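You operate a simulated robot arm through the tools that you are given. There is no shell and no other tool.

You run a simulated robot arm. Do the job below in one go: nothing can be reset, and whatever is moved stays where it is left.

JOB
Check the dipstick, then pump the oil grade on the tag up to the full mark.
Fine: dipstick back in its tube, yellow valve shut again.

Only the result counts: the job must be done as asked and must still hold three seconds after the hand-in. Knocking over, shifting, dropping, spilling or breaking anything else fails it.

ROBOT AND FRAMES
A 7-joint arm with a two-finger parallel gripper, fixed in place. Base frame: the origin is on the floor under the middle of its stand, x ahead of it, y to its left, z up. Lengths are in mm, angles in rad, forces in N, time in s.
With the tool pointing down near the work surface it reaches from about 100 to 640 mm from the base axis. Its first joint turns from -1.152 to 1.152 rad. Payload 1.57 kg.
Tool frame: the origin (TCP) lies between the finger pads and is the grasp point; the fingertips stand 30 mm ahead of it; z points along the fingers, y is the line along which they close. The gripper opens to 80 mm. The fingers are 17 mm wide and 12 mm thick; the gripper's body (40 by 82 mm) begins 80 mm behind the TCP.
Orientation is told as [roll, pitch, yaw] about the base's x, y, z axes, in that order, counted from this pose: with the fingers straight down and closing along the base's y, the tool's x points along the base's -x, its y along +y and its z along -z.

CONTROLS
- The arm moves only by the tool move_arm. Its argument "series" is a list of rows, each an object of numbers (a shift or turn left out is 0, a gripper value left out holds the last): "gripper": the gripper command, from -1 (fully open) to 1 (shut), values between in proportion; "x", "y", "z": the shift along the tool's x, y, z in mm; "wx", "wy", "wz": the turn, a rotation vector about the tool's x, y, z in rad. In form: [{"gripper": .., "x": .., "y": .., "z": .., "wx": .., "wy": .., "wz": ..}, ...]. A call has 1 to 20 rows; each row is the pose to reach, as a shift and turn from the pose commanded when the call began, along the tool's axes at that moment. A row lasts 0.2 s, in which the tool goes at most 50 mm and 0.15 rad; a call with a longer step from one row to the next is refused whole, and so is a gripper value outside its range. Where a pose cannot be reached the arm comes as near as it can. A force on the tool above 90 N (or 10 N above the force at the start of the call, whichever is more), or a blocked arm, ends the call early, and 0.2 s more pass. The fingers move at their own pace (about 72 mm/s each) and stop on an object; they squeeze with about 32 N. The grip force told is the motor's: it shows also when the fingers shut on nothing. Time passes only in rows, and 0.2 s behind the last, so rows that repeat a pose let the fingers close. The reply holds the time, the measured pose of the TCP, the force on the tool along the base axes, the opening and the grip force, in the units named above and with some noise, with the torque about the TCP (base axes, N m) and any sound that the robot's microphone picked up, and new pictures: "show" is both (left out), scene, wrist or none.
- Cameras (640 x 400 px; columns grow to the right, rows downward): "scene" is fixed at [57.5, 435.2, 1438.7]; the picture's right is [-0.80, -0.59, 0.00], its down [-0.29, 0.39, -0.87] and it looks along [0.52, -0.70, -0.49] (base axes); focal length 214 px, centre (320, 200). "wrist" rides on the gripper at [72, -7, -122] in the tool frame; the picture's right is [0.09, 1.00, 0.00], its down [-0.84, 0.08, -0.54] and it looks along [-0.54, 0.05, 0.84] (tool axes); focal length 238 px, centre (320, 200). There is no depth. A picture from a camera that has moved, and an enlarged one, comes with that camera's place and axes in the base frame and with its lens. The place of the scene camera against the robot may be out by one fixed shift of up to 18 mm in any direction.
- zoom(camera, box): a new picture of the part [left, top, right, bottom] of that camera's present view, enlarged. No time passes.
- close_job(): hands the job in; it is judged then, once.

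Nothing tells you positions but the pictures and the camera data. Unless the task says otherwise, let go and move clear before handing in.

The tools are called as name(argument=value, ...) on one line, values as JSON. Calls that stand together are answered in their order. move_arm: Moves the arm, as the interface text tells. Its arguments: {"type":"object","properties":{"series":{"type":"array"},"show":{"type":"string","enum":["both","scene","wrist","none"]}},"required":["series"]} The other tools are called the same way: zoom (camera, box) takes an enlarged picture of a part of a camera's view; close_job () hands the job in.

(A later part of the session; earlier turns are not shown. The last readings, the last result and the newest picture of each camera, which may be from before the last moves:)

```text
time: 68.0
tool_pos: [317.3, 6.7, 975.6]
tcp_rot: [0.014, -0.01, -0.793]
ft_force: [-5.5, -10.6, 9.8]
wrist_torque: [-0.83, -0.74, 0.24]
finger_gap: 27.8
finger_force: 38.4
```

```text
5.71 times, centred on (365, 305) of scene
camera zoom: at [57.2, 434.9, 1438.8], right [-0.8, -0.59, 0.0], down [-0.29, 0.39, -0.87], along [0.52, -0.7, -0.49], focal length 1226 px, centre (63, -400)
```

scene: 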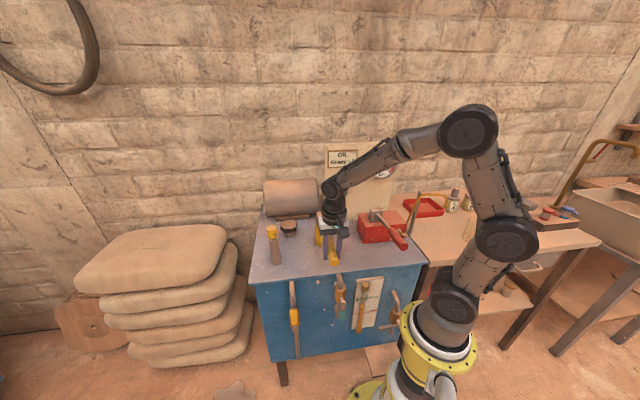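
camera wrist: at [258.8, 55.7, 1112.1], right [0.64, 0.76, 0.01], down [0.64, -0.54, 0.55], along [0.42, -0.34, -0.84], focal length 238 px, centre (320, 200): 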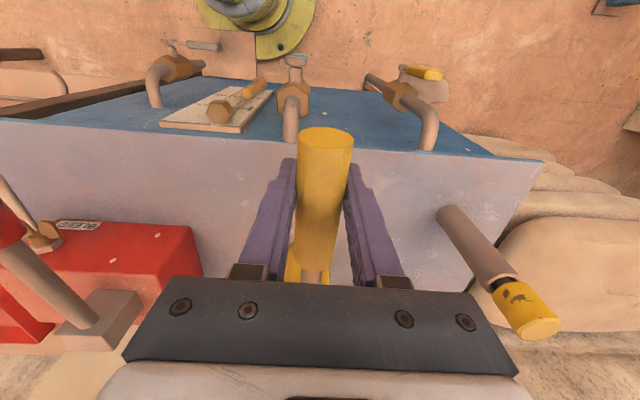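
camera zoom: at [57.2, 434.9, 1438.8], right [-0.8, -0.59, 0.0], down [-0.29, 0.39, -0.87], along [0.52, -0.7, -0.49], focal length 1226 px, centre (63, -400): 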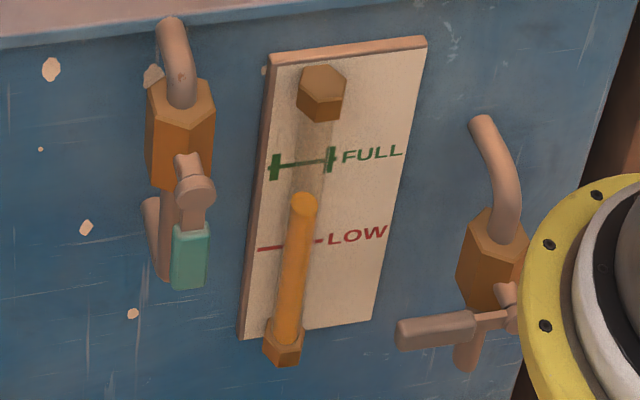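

No change until the lever gets near the bottom — each full stroke adds a fixed step of ~16 px. Completing this third stroke should bring it right about to FULL.

move_arm(series=[{"gripper": 1, "z": 8, "x": -1}, {"gripper": 1, "z": 16, "x": -3}, {"gripper": 1, "z": 24, "x": -5}, {"gripper": 1, "z": 32, "x": -7}, {"gripper": 1, "z": 40, "x": -9}], show="scene")

zoom(camera="scene", box=[250, 180, 440, 320])

zoom(camera="scene", box=[345, 270, 385, 340])

```text
time: 69.2
tool_pos: [322.9, 3.1, 933.3]
tcp_rot: [0.011, -0.002, -0.794]
ft_force: [-9.6, 0.7, 10.6]
wrist_torque: [-0.82, -0.7, 0.38]
finger_gap: 27.8
finger_force: 37.7
```

scene: 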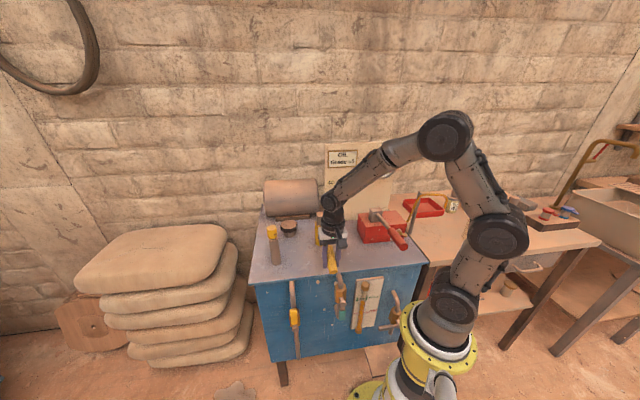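

```text
2.86 times, centred on (345, 250) of scene
camera zoom: at [57.1, 435.3, 1438.7], right [-0.8, -0.59, 0.0], down [-0.29, 0.39, -0.87], along [0.52, -0.7, -0.49], focal length 613 px, centre (249, 57)
```

zoom: 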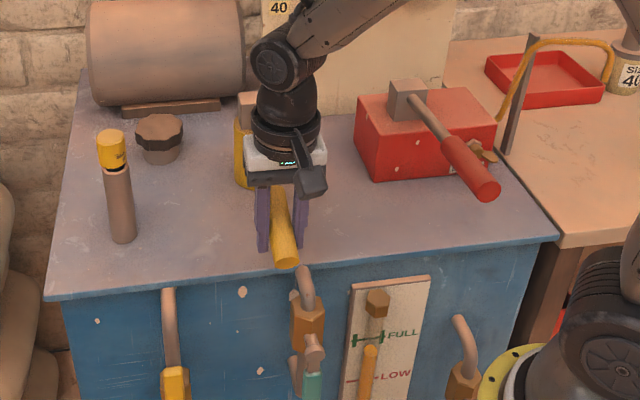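

```text
5.71 times, centred on (365, 305) of scene
camera zoom: at [57.1, 435.3, 1438.7], right [-0.8, -0.59, 0.0], down [-0.29, 0.39, -0.87], along [0.52, -0.7, -0.49], focal length 1226 px, centre (63, -400)
```

zoom: 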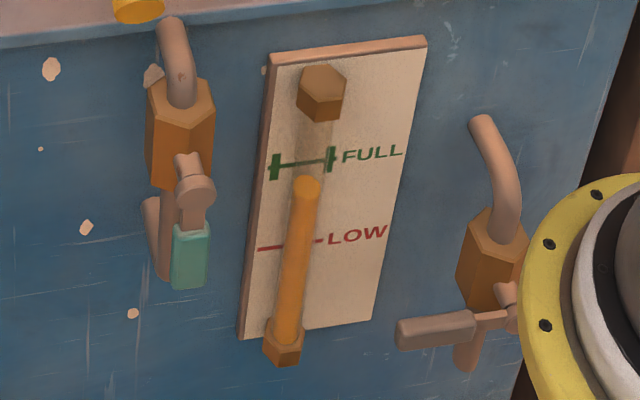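

Surface is now at about y≈183, my estimated FULL position. I'll return the lever to its top rest, release, and check the glass with the wrist camera at the level's own height.

move_arm(series=[{"gripper": 1, "z": -8, "x": 3}, {"gripper": 1, "z": -16, "x": 5}, {"gripper": 1, "z": -24, "x": 7}, {"gripper": 1, "z": -32, "x": 8}, {"gripper": 1, "z": -40, "x": 9}, {"gripper": 1, "z": -48, "x": 9}, {"gripper": 1, "z": -56, "x": 8}, {"gripper": 1, "z": -64, "x": 7}, {"gripper": 1, "z": -70, "x": 6}, {"gripper": -1, "z": -70, "x": 6}, {"gripper": -1, "z": -70, "x": 6}, {"gripper": -1, "z": -100, "x": 6}, {"gripper": -1, "z": -140, "x": 6}, {"gripper": -1, "z": -170, "x": 6}], show="both")

zoom(camera="scene", box=[250, 180, 440, 320])

zoom(camera="scene", box=[345, 270, 385, 340])

```text
time: 72.2
tool_pos: [318.7, 5.9, 1102.3]
tcp_rot: [0.01, -0.003, -0.792]
ft_force: [0.2, -0.3, 0.2]
wrist_torque: [-0.02, 0.01, 0.01]
finger_gap: 80.1
finger_force: 0.0
camera wrist: at [262.4, 51.2, 1224.0], right [0.64, 0.76, 0.01], down [0.64, -0.54, 0.55], along [0.42, -0.35, -0.84], focal length 238 px, centre (320, 200)
```

scene: 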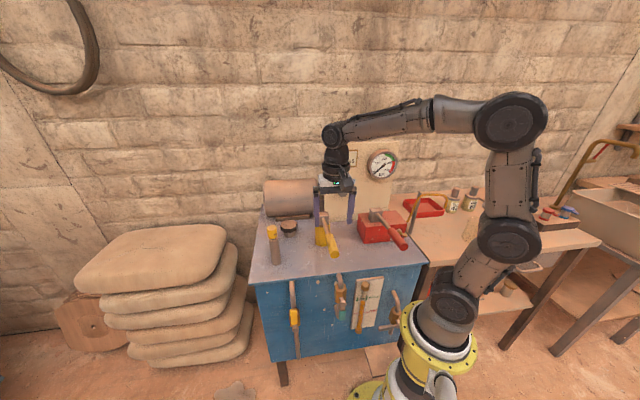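
wrist: 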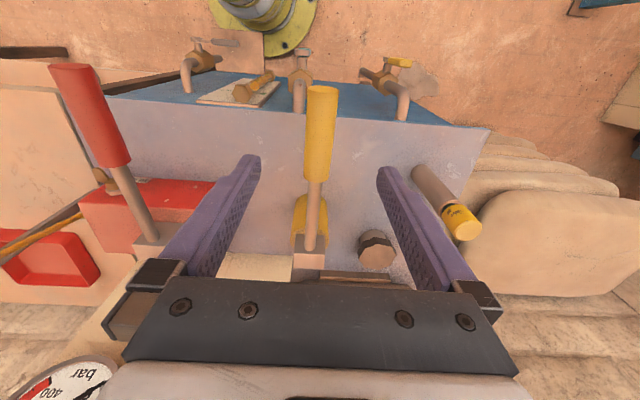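

```text
2.86 times, centred on (345, 250) of scene
camera zoom: at [57.5, 435.2, 1438.7], right [-0.8, -0.59, 0.0], down [-0.29, 0.39, -0.87], along [0.52, -0.7, -0.49], focal length 613 px, centre (249, 57)
```

zoom: 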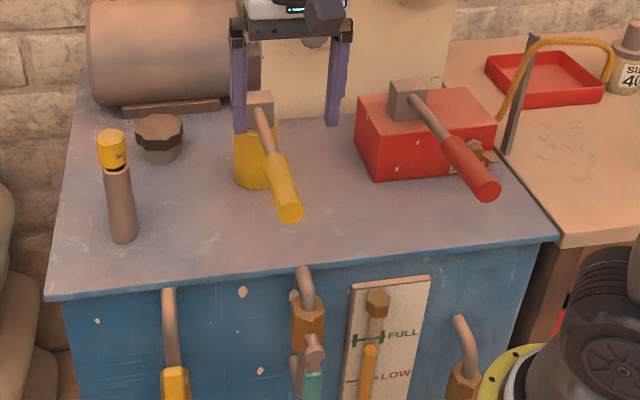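

```text
5.71 times, centred on (365, 305) of scene
camera zoom: at [57.5, 435.2, 1438.7], right [-0.8, -0.59, 0.0], down [-0.29, 0.39, -0.87], along [0.52, -0.7, -0.49], focal length 1226 px, centre (63, -400)
```

zoom: 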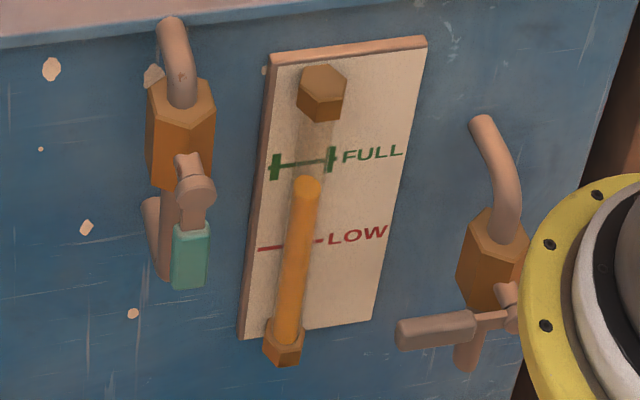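

The lever is back at rest and the level holds. I'll go to the front-view pose to read the glass with the camera at about the FULL mark's height.

move_arm(series=[{"gripper": -1, "x": 20, "y": 10, "z": -10, "wy": -0.13}, {"gripper": -1, "x": 40, "y": 30, "z": -10, "wy": -0.26}, {"gripper": 1, "x": 60, "y": 50, "z": 0, "wy": -0.39}, {"gripper": 1, "x": 75, "y": 65, "z": 15, "wy": -0.52}, {"gripper": 1, "x": 85, "y": 70, "z": 40, "wy": -0.65}, {"gripper": 1, "x": 91, "y": 70, "z": 72, "wy": -0.78}], show="none")

```text
time: 73.7
tool_pos: [302.4, 120.6, 1033.0]
tcp_rot: [0.016, -0.784, -0.802]
ft_force: [-0.9, 0.2, -0.6]
wrist_torque: [-0.02, 0.02, -0.01]
finger_gap: 0.2
finger_force: 21.3
```

move_arm(series=[{"gripper": 1, "x": 24, "z": 26, "wy": -0.06}, {"gripper": 1, "x": 48, "z": 52, "wy": -0.13}, {"gripper": 1, "x": 72, "z": 78, "wy": -0.2}, {"gripper": 1, "x": 96, "z": 104, "wy": -0.27}, {"gripper": 1, "x": 120, "z": 130, "wy": -0.34}, {"gripper": 1, "x": 144, "z": 156, "wy": -0.41}, {"gripper": 1, "x": 168, "z": 182, "wy": -0.48}, {"gripper": 1, "x": 190.6, "z": 206.7, "wy": -0.54}, {"gripper": 1, "x": 190.6, "z": 206.7, "wy": -0.54}], show="both")

zoom(camera="wrist", box=[0, 0, 160, 200])

```text
time: 75.7
tool_pos: [310.9, 116.2, 749.9]
tcp_rot: [0.043, -1.325, -0.834]
ft_force: [-0.8, 0.0, -0.2]
wrist_torque: [0.01, 0.02, 0.03]
finger_gap: 0.1
finger_force: 20.8
camera wrist: at [212.2, 207.0, 709.4], right [0.69, 0.72, -0.08], down [-0.18, 0.28, 0.94], along [0.7, -0.64, 0.32], focal length 238 px, centre (320, 200)
```

scene: 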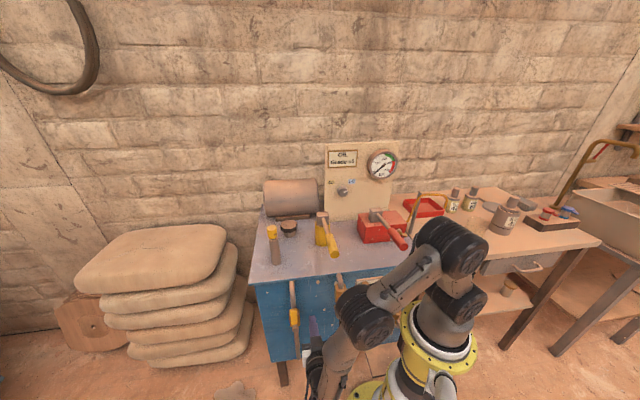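
wrist: 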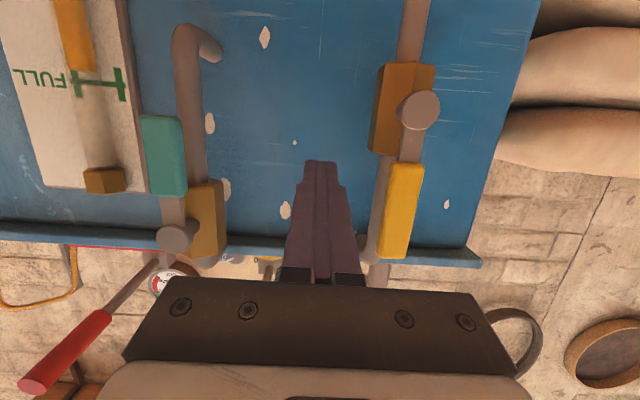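

```text
2.00 times, centred on (80, 100) of wrist
camera zoom: at [212.2, 207.0, 709.4], right [0.69, 0.72, -0.08], down [-0.18, 0.28, 0.94], along [0.7, -0.64, 0.32], focal length 477 px, centre (800, 400)
```

zoom: 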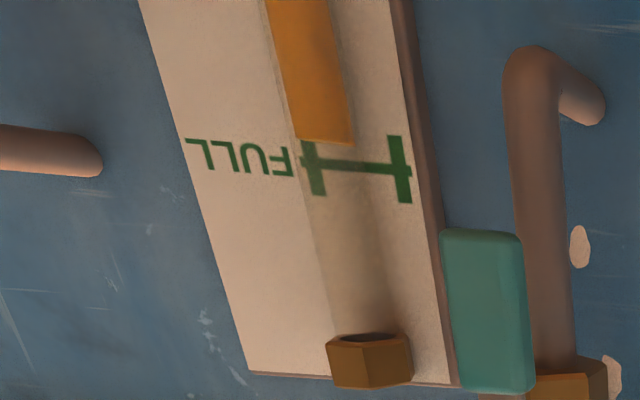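

From level height the surface is still a little below the FULL line (inside the lower part of the green end bars). Let me enlarge to measure precisely.

zoom(camera="wrist", box=[50, 30, 130, 130])

zoom(camera="scene", box=[250, 180, 440, 320])

```text
4.00 times, centred on (90, 80) of wrist
camera zoom: at [212.2, 207.0, 709.4], right [0.69, 0.72, -0.08], down [-0.18, 0.28, 0.94], along [0.7, -0.64, 0.32], focal length 953 px, centre (1240, 680)
```

zoom: 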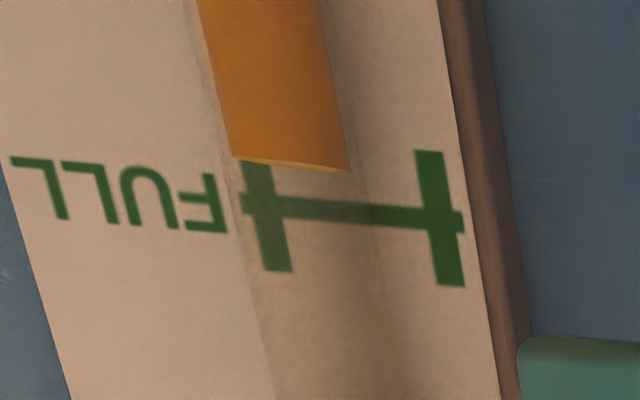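

```text
2.86 times, centred on (345, 250) of scene
camera zoom: at [57.5, 435.2, 1438.7], right [-0.8, -0.59, 0.0], down [-0.29, 0.39, -0.87], along [0.52, -0.7, -0.49], focal length 613 px, centre (249, 57)
```

zoom: 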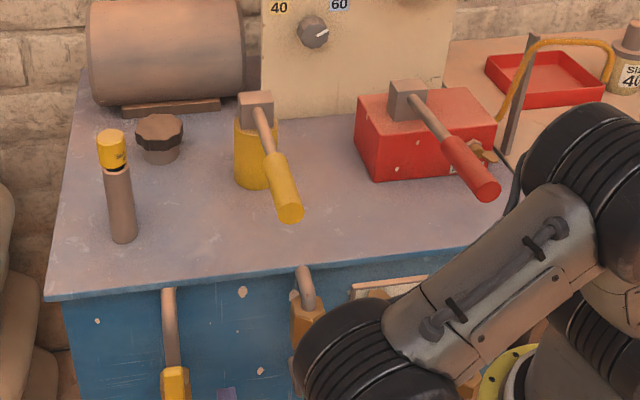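

The surface is about 8–9 mm below the FULL line (half a stroke), inside the green bars. I'll go back to the lever and do one more stroke very gradually, watching whether it can be stopped right on the line.

move_arm(series=[{"gripper": 1, "x": -34, "z": -10, "wy": 0.06}, {"gripper": 1, "x": -68, "z": -20, "wy": 0.13}, {"gripper": 1, "x": -102, "z": -30, "wy": 0.2}, {"gripper": 1, "x": -136, "z": -39, "wy": 0.27}, {"gripper": 1, "x": -170, "z": -49, "wy": 0.34}, {"gripper": 1, "x": -204, "z": -58, "wy": 0.41}, {"gripper": 1, "x": -238, "z": -68, "wy": 0.48}, {"gripper": 1, "x": -272.3, "z": -77.6, "wy": 0.54}], show="none")

```text
time: 77.5
tool_pos: [304.4, 119.0, 1034.7]
tcp_rot: [0.014, -0.781, -0.801]
ft_force: [1.0, 1.0, 0.0]
wrist_torque: [-0.02, 0.0, 0.02]
finger_gap: 0.0
finger_force: 21.3
```

move_arm(series=[{"gripper": 1, "x": -25, "y": -5, "z": -20, "wy": 0.13}, {"gripper": -1, "x": -50, "y": -20, "z": -25, "wy": 0.26}, {"gripper": -1, "x": -70, "y": -38, "z": -15, "wy": 0.39}, {"gripper": -1, "x": -85, "y": -52, "z": -7, "wy": 0.52}, {"gripper": -1, "x": -97, "y": -63, "z": 4, "wy": 0.65}, {"gripper": -1, "x": -106.2, "y": -71, "z": 13.7, "wy": 0.78}, {"gripper": -1, "x": -106.2, "y": -71, "z": 13.7, "wy": 0.78}], show="wrist")

```text
time: 79.0
tool_pos: [313.4, 8.8, 1098.5]
tcp_rot: [0.012, -0.001, -0.792]
ft_force: [0.7, -1.0, 0.7]
wrist_torque: [0.02, 0.03, 0.03]
finger_gap: 79.9
finger_force: 0.1
camera wrist: at [257.6, 53.7, 1219.9], right [0.64, 0.76, 0.01], down [0.64, -0.55, 0.54], along [0.42, -0.34, -0.84], focal length 238 px, centre (320, 200)
```

wrist: 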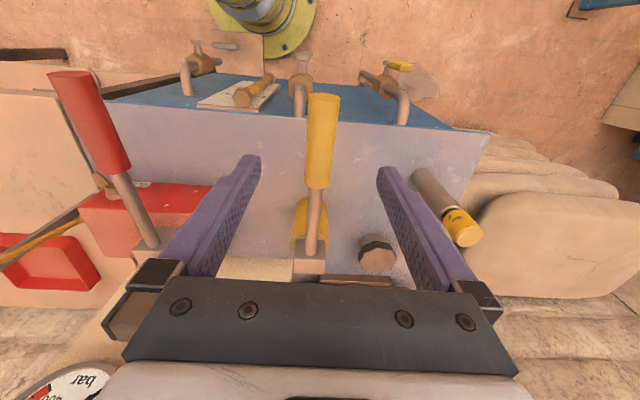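

Same pose as before over the lever. Descend, grip, and press to mid-stroke.

move_arm(series=[{"gripper": -1, "z": 35}, {"gripper": -1, "z": 70}, {"gripper": -1, "z": 95}, {"gripper": -1, "z": 108}, {"gripper": -1, "z": 108}, {"gripper": 1, "z": 108}, {"gripper": 1, "z": 108}, {"gripper": 1, "z": 108}, {"gripper": 1, "z": 114}, {"gripper": 1, "z": 120}, {"gripper": 1, "z": 126}, {"gripper": 1, "z": 132}], show="scene")

zoom(camera="scene", box=[250, 180, 440, 320])

zoom(camera="scene", box=[345, 270, 385, 340])

```text
time: 81.7
tool_pos: [315.9, 8.7, 966.5]
tcp_rot: [0.012, -0.003, -0.794]
ft_force: [-3.3, 10.5, 8.1]
wrist_torque: [-0.85, -0.79, 0.27]
finger_gap: 27.6
finger_force: 37.8
```

scene: 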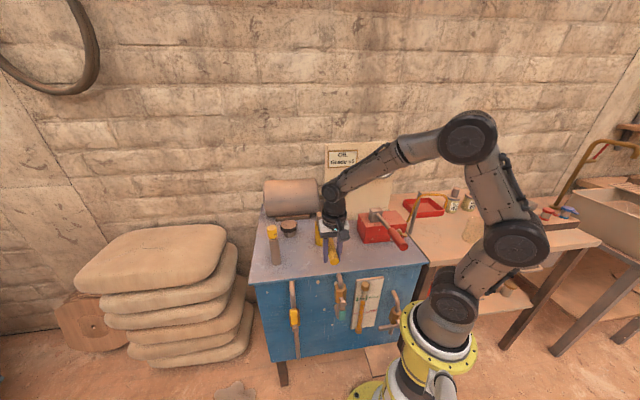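

```text
2.86 times, centred on (345, 250) of scene
camera zoom: at [57.3, 435.5, 1438.6], right [-0.8, -0.59, 0.0], down [-0.29, 0.39, -0.87], along [0.52, -0.7, -0.49], focal length 613 px, centre (249, 57)
```

zoom: 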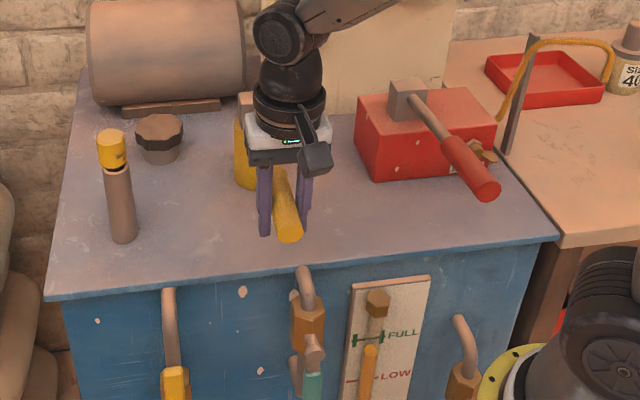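

```text
5.71 times, centred on (365, 305) of scene
camera zoom: at [57.3, 435.5, 1438.6], right [-0.8, -0.59, 0.0], down [-0.29, 0.39, -0.87], along [0.52, -0.7, -0.49], focal length 1226 px, centre (63, -400)
```

zoom: 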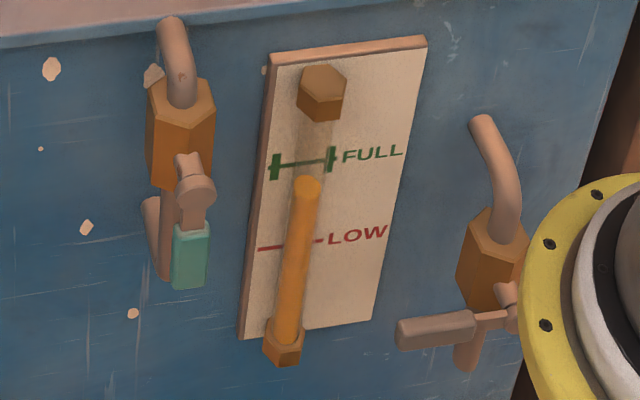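

Mid-stroke: no change yet (as before). Stepping down 6 mm at a time.

move_arm(series=[{"gripper": 1, "z": 4, "x": -1}, {"gripper": 1, "z": 8, "x": -2}], show="none")

zoom(camera="scene", box=[270, 220, 390, 340])

```text
time: 82.2
tool_pos: [316.6, 8.9, 959.3]
tcp_rot: [0.013, -0.003, -0.792]
ft_force: [-2.6, 23.3, 7.2]
wrist_torque: [-0.8, -0.7, 0.31]
finger_gap: 27.3
finger_force: 38.1
```

```text
3.33 times, centred on (330, 280) of scene
camera zoom: at [57.3, 435.9, 1438.5], right [-0.8, -0.59, 0.0], down [-0.29, 0.39, -0.87], along [0.52, -0.7, -0.49], focal length 715 px, centre (287, -67)
```

zoom: 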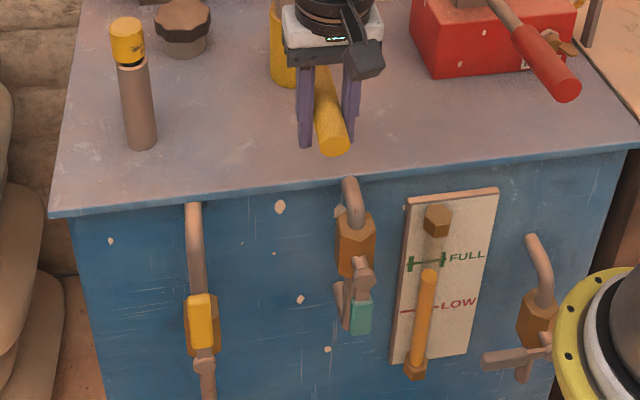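

zoom(camera="scene", box=[345, 270, 385, 340])

move_arm(series=[{"gripper": 1, "z": 3, "x": -1}, {"gripper": 1, "z": 6, "x": -3}], show="none")

zoom(camera="scene", box=[345, 270, 385, 340])

```text
5.71 times, centred on (365, 305) of scene
camera zoom: at [57.3, 435.9, 1438.5], right [-0.8, -0.59, 0.0], down [-0.29, 0.39, -0.87], along [0.52, -0.7, -0.49], focal length 1226 px, centre (63, -400)
```

zoom: 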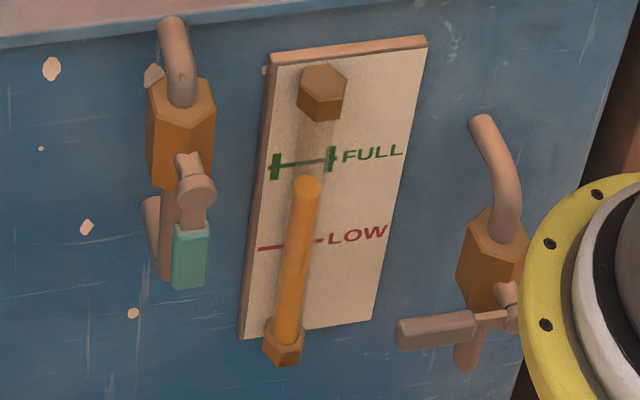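

```text
time: 82.8
tool_pos: [316.5, 7.6, 951.6]
tcp_rot: [0.013, -0.001, -0.796]
ft_force: [-1.6, 34.0, 4.3]
wrist_torque: [-0.73, -0.47, 0.44]
finger_gap: 27.6
finger_force: 38.3
```

```text
5.71 times, centred on (365, 305) of scene
camera zoom: at [57.4, 436.2, 1438.4], right [-0.8, -0.59, 0.0], down [-0.29, 0.39, -0.87], along [0.52, -0.7, -0.49], focal length 1226 px, centre (63, -400)
```

zoom: 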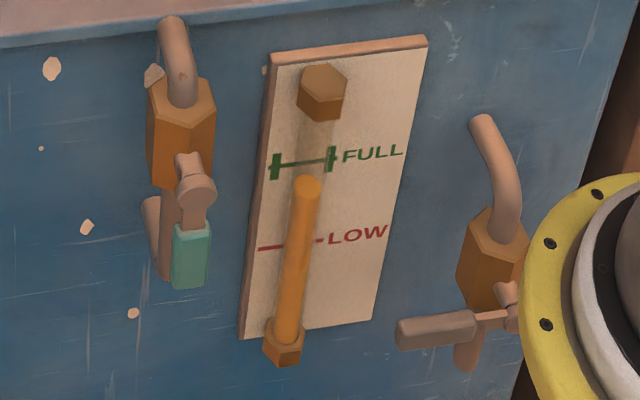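

move_arm(series=[{"gripper": 1, "z": 2, "x": 1, "y": 1}, {"gripper": 1, "z": 4, "x": 1, "y": 1.5}], show="none")

zoom(camera="scene", box=[345, 270, 385, 340])

zoom(camera="scene", box=[250, 180, 440, 320])

```text
time: 83.5
tool_pos: [318.0, 7.0, 948.5]
tcp_rot: [0.008, -0.007, -0.793]
ft_force: [-4.8, 12.3, 8.6]
wrist_torque: [-0.81, -0.76, 0.13]
finger_gap: 27.7
finger_force: 38.0
```

```text
5.71 times, centred on (365, 305) of scene
camera zoom: at [57.2, 435.5, 1438.6], right [-0.8, -0.59, 0.0], down [-0.29, 0.39, -0.87], along [0.52, -0.7, -0.49], focal length 1226 px, centre (63, -400)
```

zoom: 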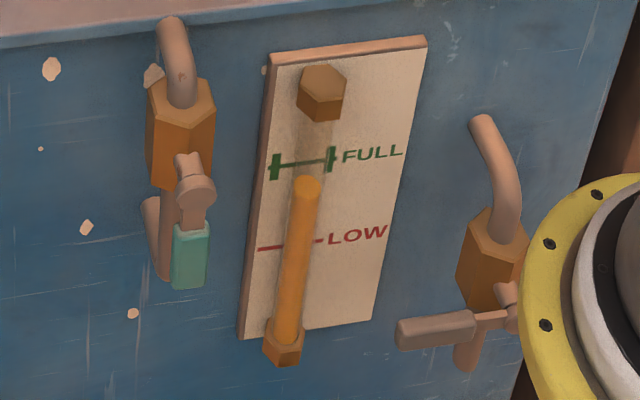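

```text
2.86 times, centred on (345, 250) of scene
camera zoom: at [57.2, 435.5, 1438.6], right [-0.8, -0.59, 0.0], down [-0.29, 0.39, -0.87], along [0.52, -0.7, -0.49], focal length 613 px, centre (249, 57)
```

zoom: 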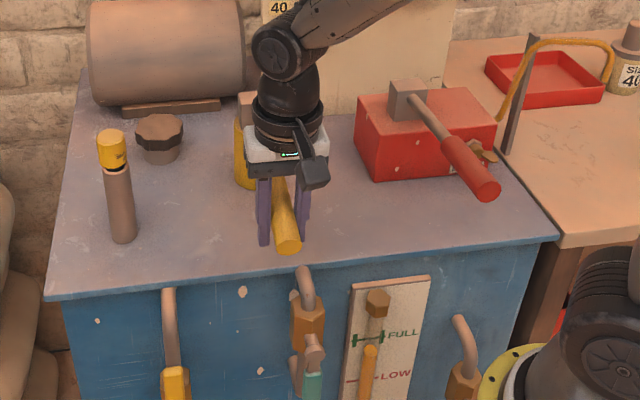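

move_arm(series=[{"gripper": 1, "z": 2, "x": -0.5}, {"gripper": 1, "z": 4, "x": -1}], show="none")

zoom(camera="scene", box=[345, 270, 385, 340])

zoom(camera="scene", box=[250, 180, 440, 320])

```text
time: 84.0
tool_pos: [319.6, 5.5, 944.4]
tcp_rot: [0.01, -0.004, -0.793]
ft_force: [-7.5, 4.8, 8.9]
wrist_torque: [-0.81, -0.7, 0.24]
finger_gap: 27.8
finger_force: 38.0
```

```text
5.71 times, centred on (365, 305) of scene
camera zoom: at [57.1, 435.4, 1438.7], right [-0.8, -0.59, 0.0], down [-0.29, 0.39, -0.87], along [0.52, -0.7, -0.49], focal length 1226 px, centre (63, -400)
```

zoom: 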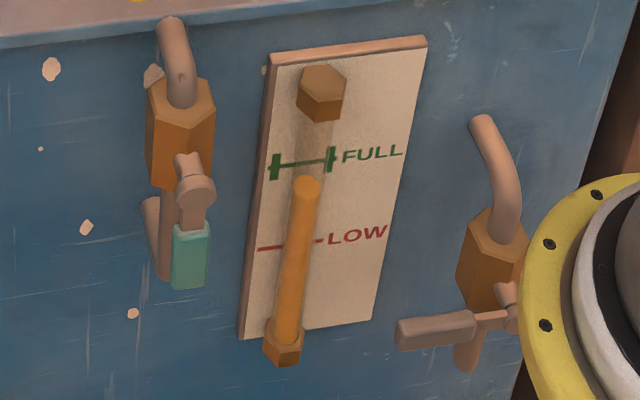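

```text
2.86 times, centred on (345, 250) of scene
camera zoom: at [57.1, 435.4, 1438.7], right [-0.8, -0.59, 0.0], down [-0.29, 0.39, -0.87], along [0.52, -0.7, -0.49], focal length 613 px, centre (249, 57)
```

zoom: 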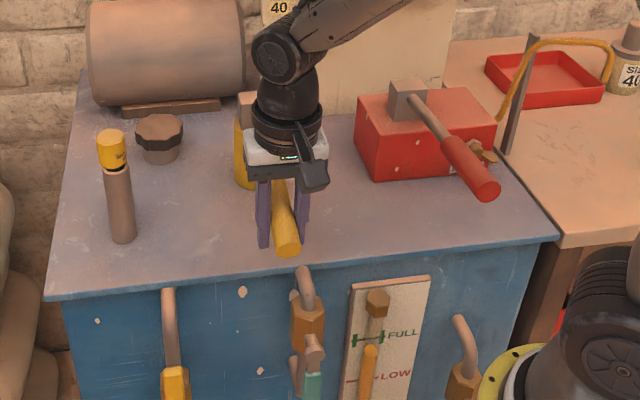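

Still no change at ~75% of stroke. Continuing in very small steps with a check at each one.

move_arm(series=[{"gripper": 1, "z": 2, "x": -0.5}], show="none")

zoom(camera="scene", box=[345, 270, 385, 340])

```text
time: 84.5
tool_pos: [320.0, 6.5, 941.0]
tcp_rot: [0.007, -0.004, -0.792]
ft_force: [-10.5, 0.2, 9.1]
wrist_torque: [-0.79, -0.74, 0.24]
finger_gap: 27.7
finger_force: 38.0
```

```text
5.71 times, centred on (365, 305) of scene
camera zoom: at [57.1, 435.3, 1438.7], right [-0.8, -0.59, 0.0], down [-0.29, 0.39, -0.87], along [0.52, -0.7, -0.49], focal length 1226 px, centre (63, -400)
```

zoom: 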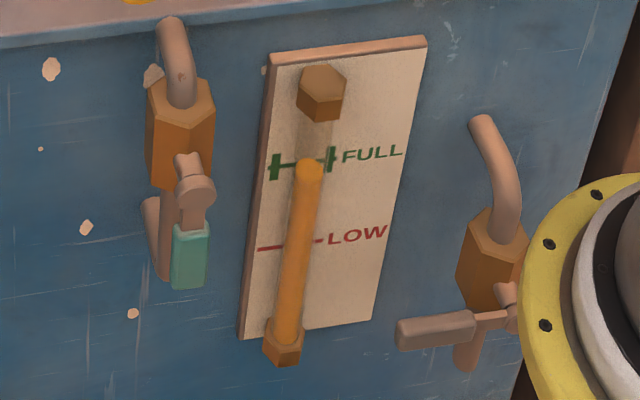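

The level stepped up to about the FULL mark in this view. Returning the lever to the top and releasing.

move_arm(series=[{"gripper": 1, "z": -8, "x": 2}, {"gripper": 1, "z": -16, "x": 4}, {"gripper": 1, "z": -24, "x": 5}, {"gripper": 1, "z": -32, "x": 6}, {"gripper": 1, "z": -40, "x": 6}, {"gripper": 1, "z": -48, "x": 5}, {"gripper": 1, "z": -56, "x": 4}, {"gripper": 1, "z": -64, "x": 3}, {"gripper": -1, "z": -64, "x": 3}, {"gripper": -1, "z": -64, "x": 3}, {"gripper": -1, "z": -100, "x": 3}, {"gripper": -1, "z": -140, "x": 3}, {"gripper": -1, "z": -162, "x": 3}], show="scene")

zoom(camera="scene", box=[250, 180, 440, 320])

zoom(camera="scene", box=[345, 270, 385, 340])

```text
time: 87.2
tool_pos: [313.5, 8.8, 1101.3]
tcp_rot: [0.01, -0.004, -0.792]
ft_force: [1.2, -0.1, -0.2]
wrist_torque: [-0.01, 0.02, 0.0]
finger_gap: 80.2
finger_force: 0.1
```

scene: 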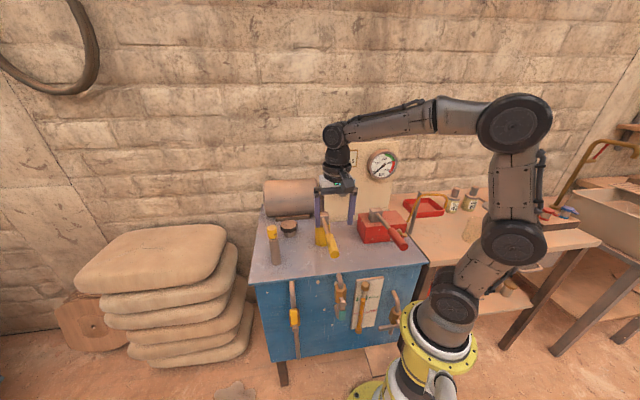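

```text
2.86 times, centred on (345, 250) of scene
camera zoom: at [57.5, 435.2, 1438.7], right [-0.8, -0.59, 0.0], down [-0.29, 0.39, -0.87], along [0.52, -0.7, -0.49], focal length 613 px, centre (249, 57)
```

zoom: 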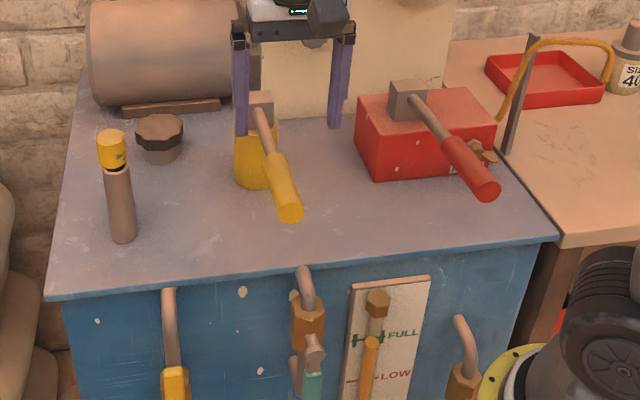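

```text
5.71 times, centred on (365, 305) of scene
camera zoom: at [57.5, 435.2, 1438.7], right [-0.8, -0.59, 0.0], down [-0.29, 0.39, -0.87], along [0.52, -0.7, -0.49], focal length 1226 px, centre (63, -400)
```

zoom: 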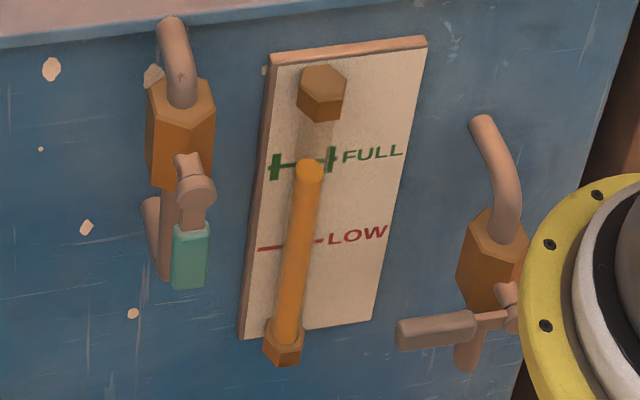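

Level is at FULL and holding, lever back at rest. Now to shut the yellow valve: I'll move to the far (left) side of the upright handle with the fingers closed.

move_arm(series=[{"gripper": -1, "x": 20, "y": 20, "z": -10, "wy": -0.13}, {"gripper": -1, "x": 40, "y": 50, "z": -10, "wy": -0.26}, {"gripper": 1, "x": 60, "y": 80, "z": 0, "wy": -0.39}, {"gripper": 1, "x": 75, "y": 110, "z": 15, "wy": -0.52}, {"gripper": 1, "x": 85, "y": 140, "z": 40, "wy": -0.65}, {"gripper": 1, "x": 91, "y": 165, "z": 70, "wy": -0.78}, {"gripper": 1, "x": 91, "y": 165, "z": 70, "wy": -0.78}], show="wrist")

```text
time: 88.8
tool_pos: [369.9, 189.4, 1038.2]
tcp_rot: [0.015, -0.785, -0.804]
ft_force: [-0.1, 0.1, 0.2]
wrist_torque: [0.0, -0.02, 0.04]
finger_gap: 0.0
finger_force: 21.4
camera wrist: at [269.1, 281.1, 1072.3], right [0.66, 0.75, -0.05], down [0.19, -0.1, 0.98], along [0.72, -0.66, -0.21], focal length 238 px, centre (320, 200)
```

wrist: 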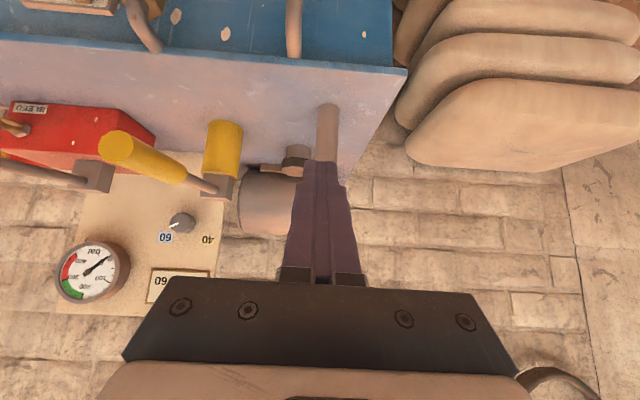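

move_arm(series=[{"gripper": 1, "x": 23, "z": 23, "wy": -0.06}, {"gripper": 1, "x": 46, "z": 46, "wy": -0.13}, {"gripper": 1, "x": 69, "z": 69, "wy": -0.2}, {"gripper": 1, "x": 92, "z": 92, "wy": -0.27}, {"gripper": 1, "x": 115, "z": 115, "wy": -0.34}, {"gripper": 1, "x": 138, "z": 138, "wy": -0.41}, {"gripper": 1, "x": 161, "z": 161, "wy": -0.48}, {"gripper": 1, "x": 183, "z": 183, "wy": -0.54}, {"gripper": 1, "x": 183, "z": 183, "wy": -0.54}], show="both")

zoom(camera="wrist", box=[150, 20, 510, 245])

```text
time: 90.8
tool_pos: [370.5, 192.3, 778.5]
tcp_rot: [0.048, -1.326, -0.838]
ft_force: [0.4, -0.2, 0.7]
wrist_torque: [0.02, 0.02, -0.01]
finger_gap: 0.0
finger_force: 21.1
camera wrist: at [271.9, 283.5, 737.8], right [0.69, 0.72, -0.08], down [-0.18, 0.28, 0.94], along [0.7, -0.64, 0.32], focal length 238 px, centre (320, 200)
```

scene: 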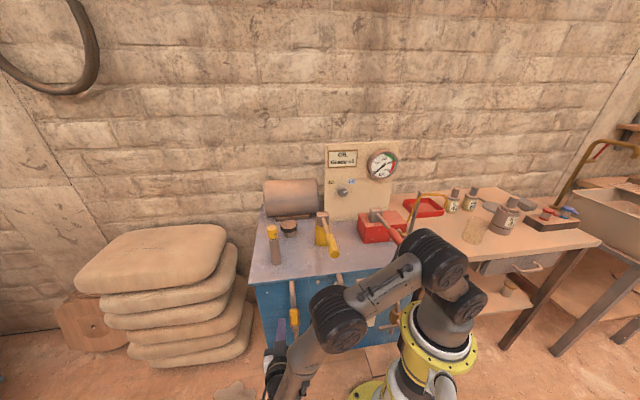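
wrist: 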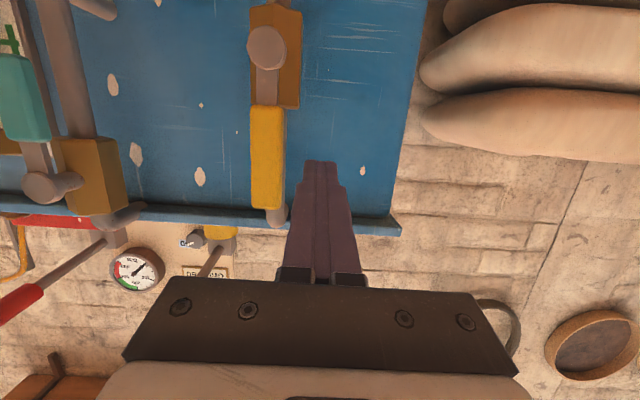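

```text
1.78 times, centred on (330, 132) of wrist
camera zoom: at [271.9, 283.5, 737.8], right [0.69, 0.72, -0.08], down [-0.18, 0.28, 0.94], along [0.7, -0.64, 0.32], focal length 424 px, centre (302, 320)
```

zoom: 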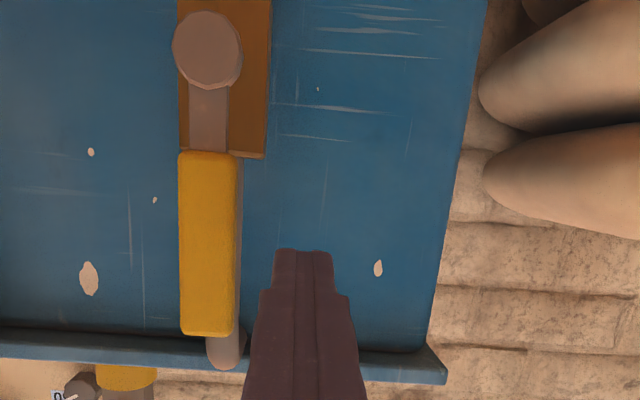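

The finger is on the outer side of the upright handle. Advancing and sweeping it back toward the shut position along its arc.

move_arm(series=[{"gripper": 1, "x": -1.9, "y": 0, "z": 7.8}, {"gripper": 1, "x": -4, "y": -5, "z": 15.8}, {"gripper": 1, "x": -2.6, "y": -15, "z": 16.7}, {"gripper": 1, "x": -5.5, "y": -27.8, "z": 16.7}, {"gripper": 1, "x": -5.9, "y": -35.5, "z": 17}, {"gripper": 1, "x": -6.2, "y": -43.3, "z": 17.3}, {"gripper": 1, "x": -5.1, "y": -51, "z": 18}, {"gripper": 1, "x": -3.7, "y": -59, "z": 18.8}, {"gripper": 1, "x": -0.8, "y": -66.5, "z": 19.9}, {"gripper": 1, "x": 2.1, "y": -73.7, "z": 21}], show="both")

zoom(camera="wrist", box=[150, 20, 510, 245])

```text
time: 93.0
tool_pos: [333.0, 125.7, 769.9]
tcp_rot: [0.045, -1.324, -0.836]
ft_force: [0.2, 0.1, 0.2]
wrist_torque: [0.01, 0.0, 0.02]
finger_gap: 0.0
finger_force: 21.3
camera wrist: at [234.4, 217.2, 728.9], right [0.69, 0.72, -0.08], down [-0.18, 0.28, 0.94], along [0.7, -0.64, 0.32], focal length 238 px, centre (320, 200)
```

scene: 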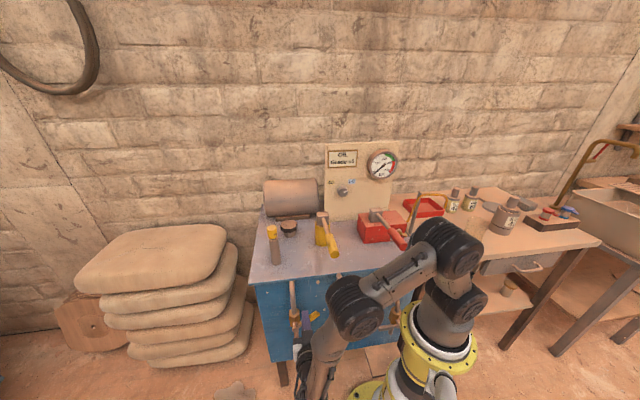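
wrist: 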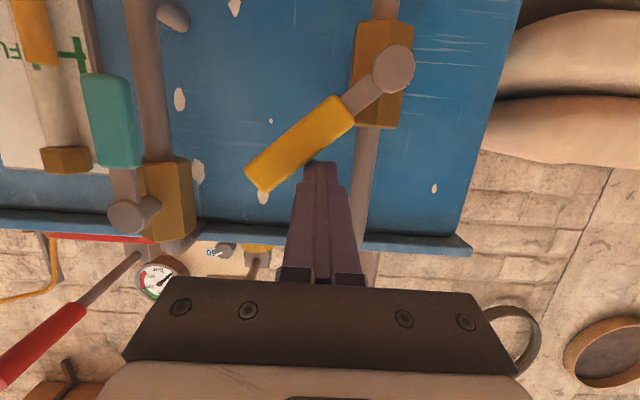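

```text
1.78 times, centred on (330, 132) of wrist
camera zoom: at [234.4, 217.2, 728.9], right [0.69, 0.72, -0.08], down [-0.18, 0.28, 0.94], along [0.7, -0.64, 0.32], focal length 424 px, centre (302, 320)
```

zoom: 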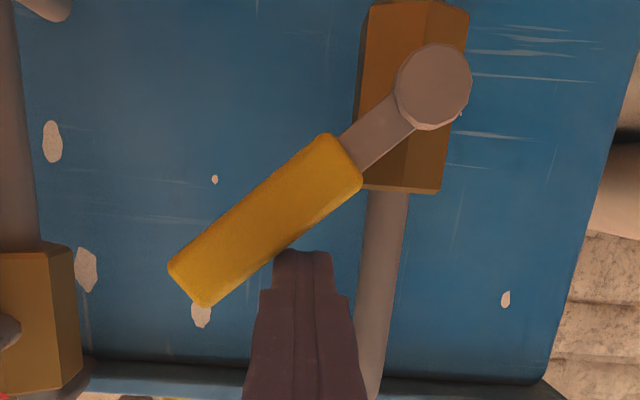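

Handle is about halfway back. Continuing down to horizontal, slowly at the end.

move_arm(series=[{"gripper": 1, "x": 4.1, "y": -7, "z": 0}, {"gripper": 1, "x": 7.8, "y": -13.5, "z": 0.9}, {"gripper": 1, "x": 13.3, "y": -19, "z": 2.3}, {"gripper": 1, "x": 19.3, "y": -24.7, "z": 3.8}, {"gripper": 1, "x": 25.5, "y": -29, "z": 5.3}, {"gripper": 1, "x": 32.3, "y": -32.9, "z": 7.1}, {"gripper": 1, "x": 39, "y": -36, "z": 8.7}, {"gripper": 1, "x": 43, "y": -37.5, "z": 9.8}], show="both")

zoom(camera="wrist", box=[150, 20, 510, 245])

zoom(camera="scene", box=[250, 230, 440, 350])

```text
time: 94.8
tool_pos: [307.5, 98.9, 725.5]
tcp_rot: [0.045, -1.325, -0.833]
ft_force: [-0.2, 0.6, 3.6]
wrist_torque: [-0.04, -0.06, 0.04]
finger_gap: 0.0
finger_force: 21.1
camera wrist: at [207.7, 190.6, 684.1], right [0.69, 0.72, -0.08], down [-0.18, 0.28, 0.94], along [0.7, -0.64, 0.32], focal length 238 px, centre (320, 200)
```

scene: 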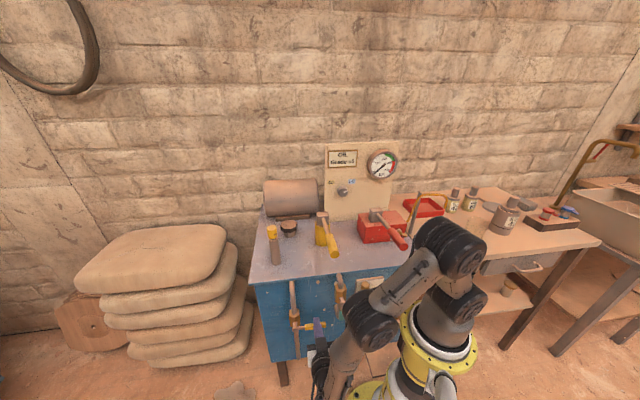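
wrist: 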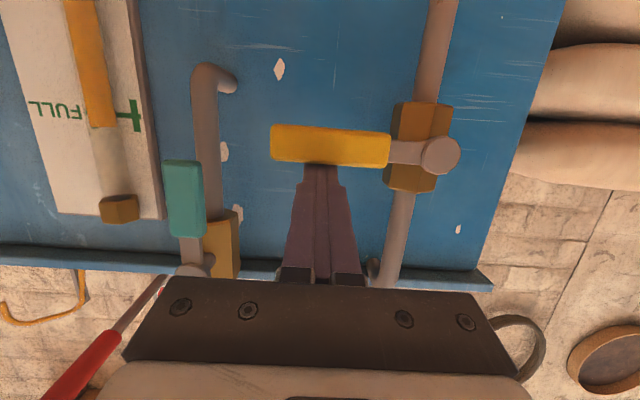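

```text
1.78 times, centred on (330, 132) of wrist
camera zoom: at [207.7, 190.6, 684.1], right [0.69, 0.72, -0.08], down [-0.18, 0.28, 0.94], along [0.7, -0.64, 0.32], focal length 424 px, centre (302, 320)
```

zoom: 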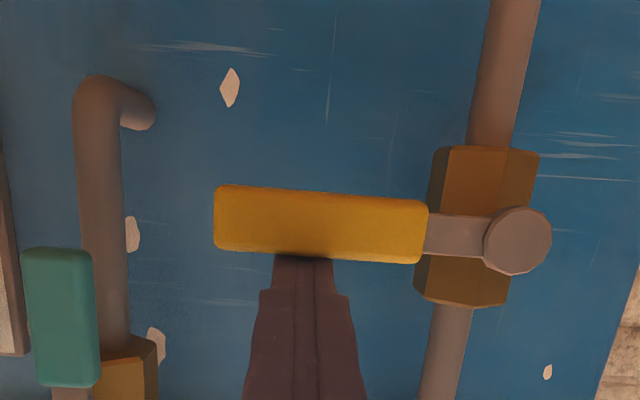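

```text
3.33 times, centred on (345, 290) of scene
camera zoom: at [57.4, 435.2, 1438.7], right [-0.8, -0.59, 0.0], down [-0.29, 0.39, -0.87], along [0.52, -0.7, -0.49], focal length 715 px, centre (237, -100)
```

zoom: 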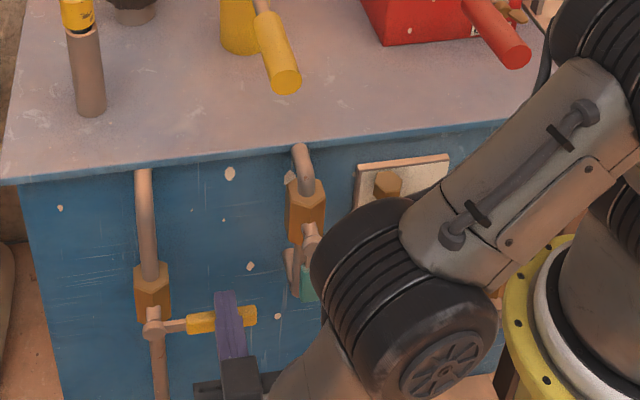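

The handle is practically horizontal again. I'll press a touch more to be sure it's against its shut stop, and look closely at both the handle and the sight glass.

move_arm(series=[{"gripper": 1, "x": 1.5, "z": 0.4}, {"gripper": 1, "x": 3, "z": 0.7}, {"gripper": 1, "x": 4.5, "z": 1.1}], show="none")

zoom(camera="wrist", box=[150, 20, 510, 245])

zoom(camera="wrist", box=[60, 70, 160, 170])

```text
time: 95.7
tool_pos: [307.3, 99.4, 724.4]
tcp_rot: [0.052, -1.336, -0.845]
ft_force: [6.6, -10.7, 31.7]
wrist_torque: [-0.64, -0.52, 0.14]
finger_gap: 0.0
finger_force: 21.3
```

```text
1.78 times, centred on (330, 132) of wrist
camera zoom: at [208.1, 190.6, 681.2], right [0.7, 0.71, -0.08], down [-0.19, 0.28, 0.94], along [0.69, -0.64, 0.33], focal length 424 px, centre (302, 320)
```

zoom: 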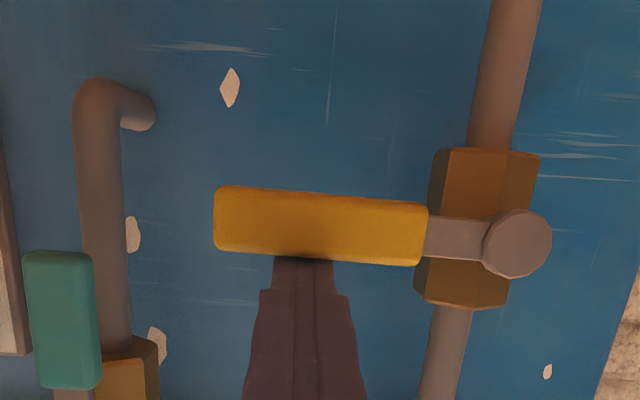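

```text
4.00 times, centred on (110, 120) of wrist
camera zoom: at [208.1, 190.6, 681.2], right [0.7, 0.71, -0.08], down [-0.19, 0.28, 0.94], along [0.69, -0.64, 0.33], focal length 953 px, centre (1160, 520)
```

zoom: 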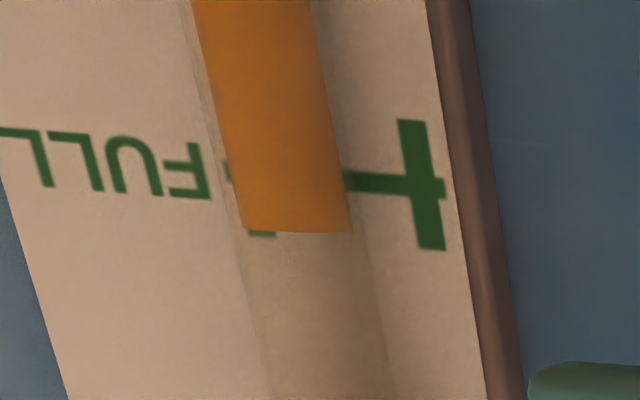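

The handle is firmly against its shut stop and the oil surface is within the green FULL bars. Now retreating upward, clear of everything.

move_arm(series=[{"gripper": 1, "x": -7.8, "z": -1.9}, {"gripper": 1, "x": -17.1, "z": -14.4}, {"gripper": 1, "x": -50, "z": -27.4, "wy": 0.1}, {"gripper": 1, "x": -88.9, "z": -36.7, "wy": 0.2}, {"gripper": 1, "x": -127.8, "z": -46, "wy": 0.3}, {"gripper": 1, "x": -166.7, "z": -55.3, "wy": 0.4}, {"gripper": 1, "x": -205.6, "z": -64.6, "wy": 0.5}, {"gripper": 1, "x": -244.5, "z": -73.9, "wy": 0.55}, {"gripper": 1, "x": -288, "z": -84.4, "wy": 0.55}, {"gripper": 1, "x": -330, "z": -95, "wy": 0.55}], show="both")

zoom(camera="scene", box=[250, 230, 440, 350])

zoom(camera="scene", box=[345, 270, 385, 340])

zoom(camera="scene", box=[240, 140, 440, 265])

```text
time: 97.8
tool_pos: [296.8, 105.9, 1062.2]
tcp_rot: [0.014, -0.775, -0.803]
ft_force: [-0.4, -0.1, 0.4]
wrist_torque: [0.01, 0.01, -0.01]
finger_gap: 0.1
finger_force: 21.3
camera wrist: at [196.1, 196.2, 1099.4], right [0.66, 0.75, -0.05], down [0.2, -0.11, 0.97], along [0.72, -0.66, -0.22], focal length 238 px, centre (320, 200)
```

scene: 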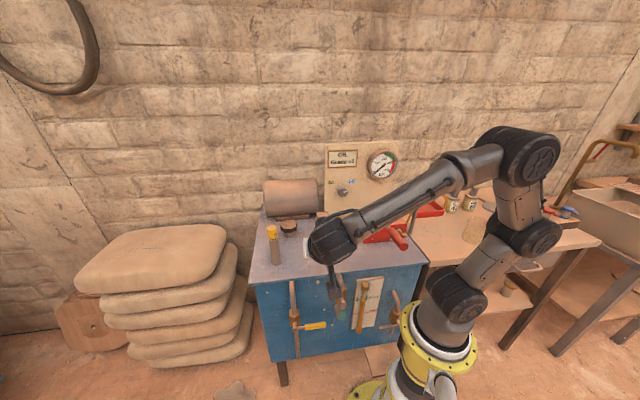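
wrist: 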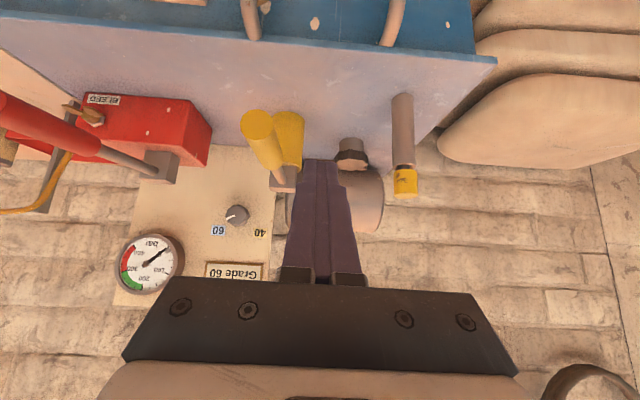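

```text
3.33 times, centred on (345, 290) of scene
camera zoom: at [57.5, 435.2, 1438.7], right [-0.8, -0.59, 0.0], down [-0.29, 0.39, -0.87], along [0.52, -0.7, -0.49], focal length 715 px, centre (237, -100)
```

zoom: 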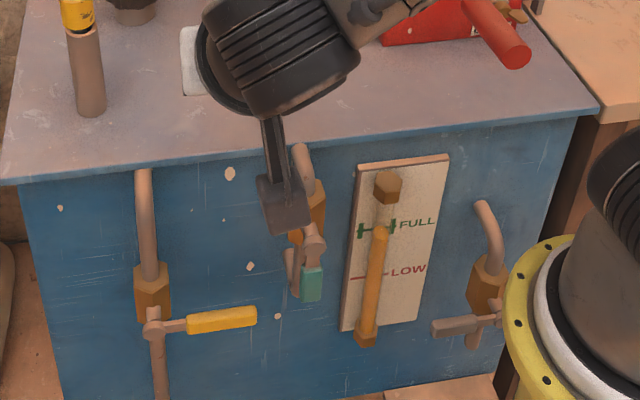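

```text
5.71 times, centred on (365, 305) of scene
camera zoom: at [57.5, 435.2, 1438.7], right [-0.8, -0.59, 0.0], down [-0.29, 0.39, -0.87], along [0.52, -0.7, -0.49], focal length 1226 px, centre (63, -400)
```

zoom: 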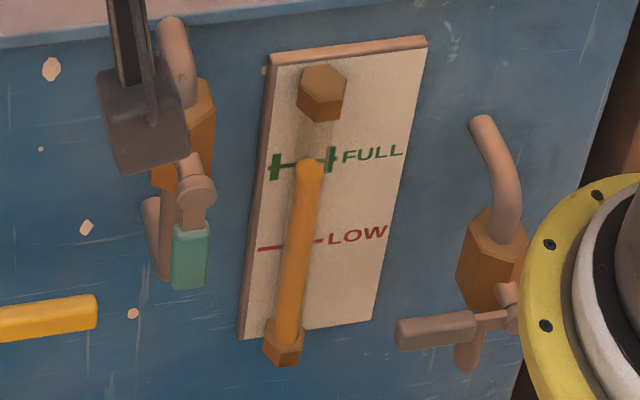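

```text
3.20 times, centred on (340, 202) of scene
camera zoom: at [57.5, 435.2, 1438.7], right [-0.8, -0.59, 0.0], down [-0.29, 0.39, -0.87], along [0.52, -0.7, -0.49], focal length 686 px, centre (256, 192)
```

zoom: 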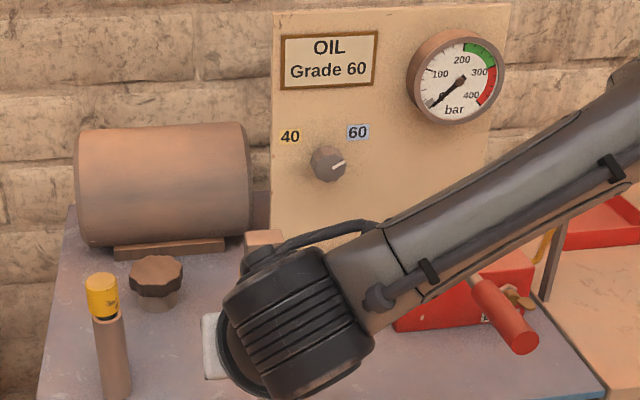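

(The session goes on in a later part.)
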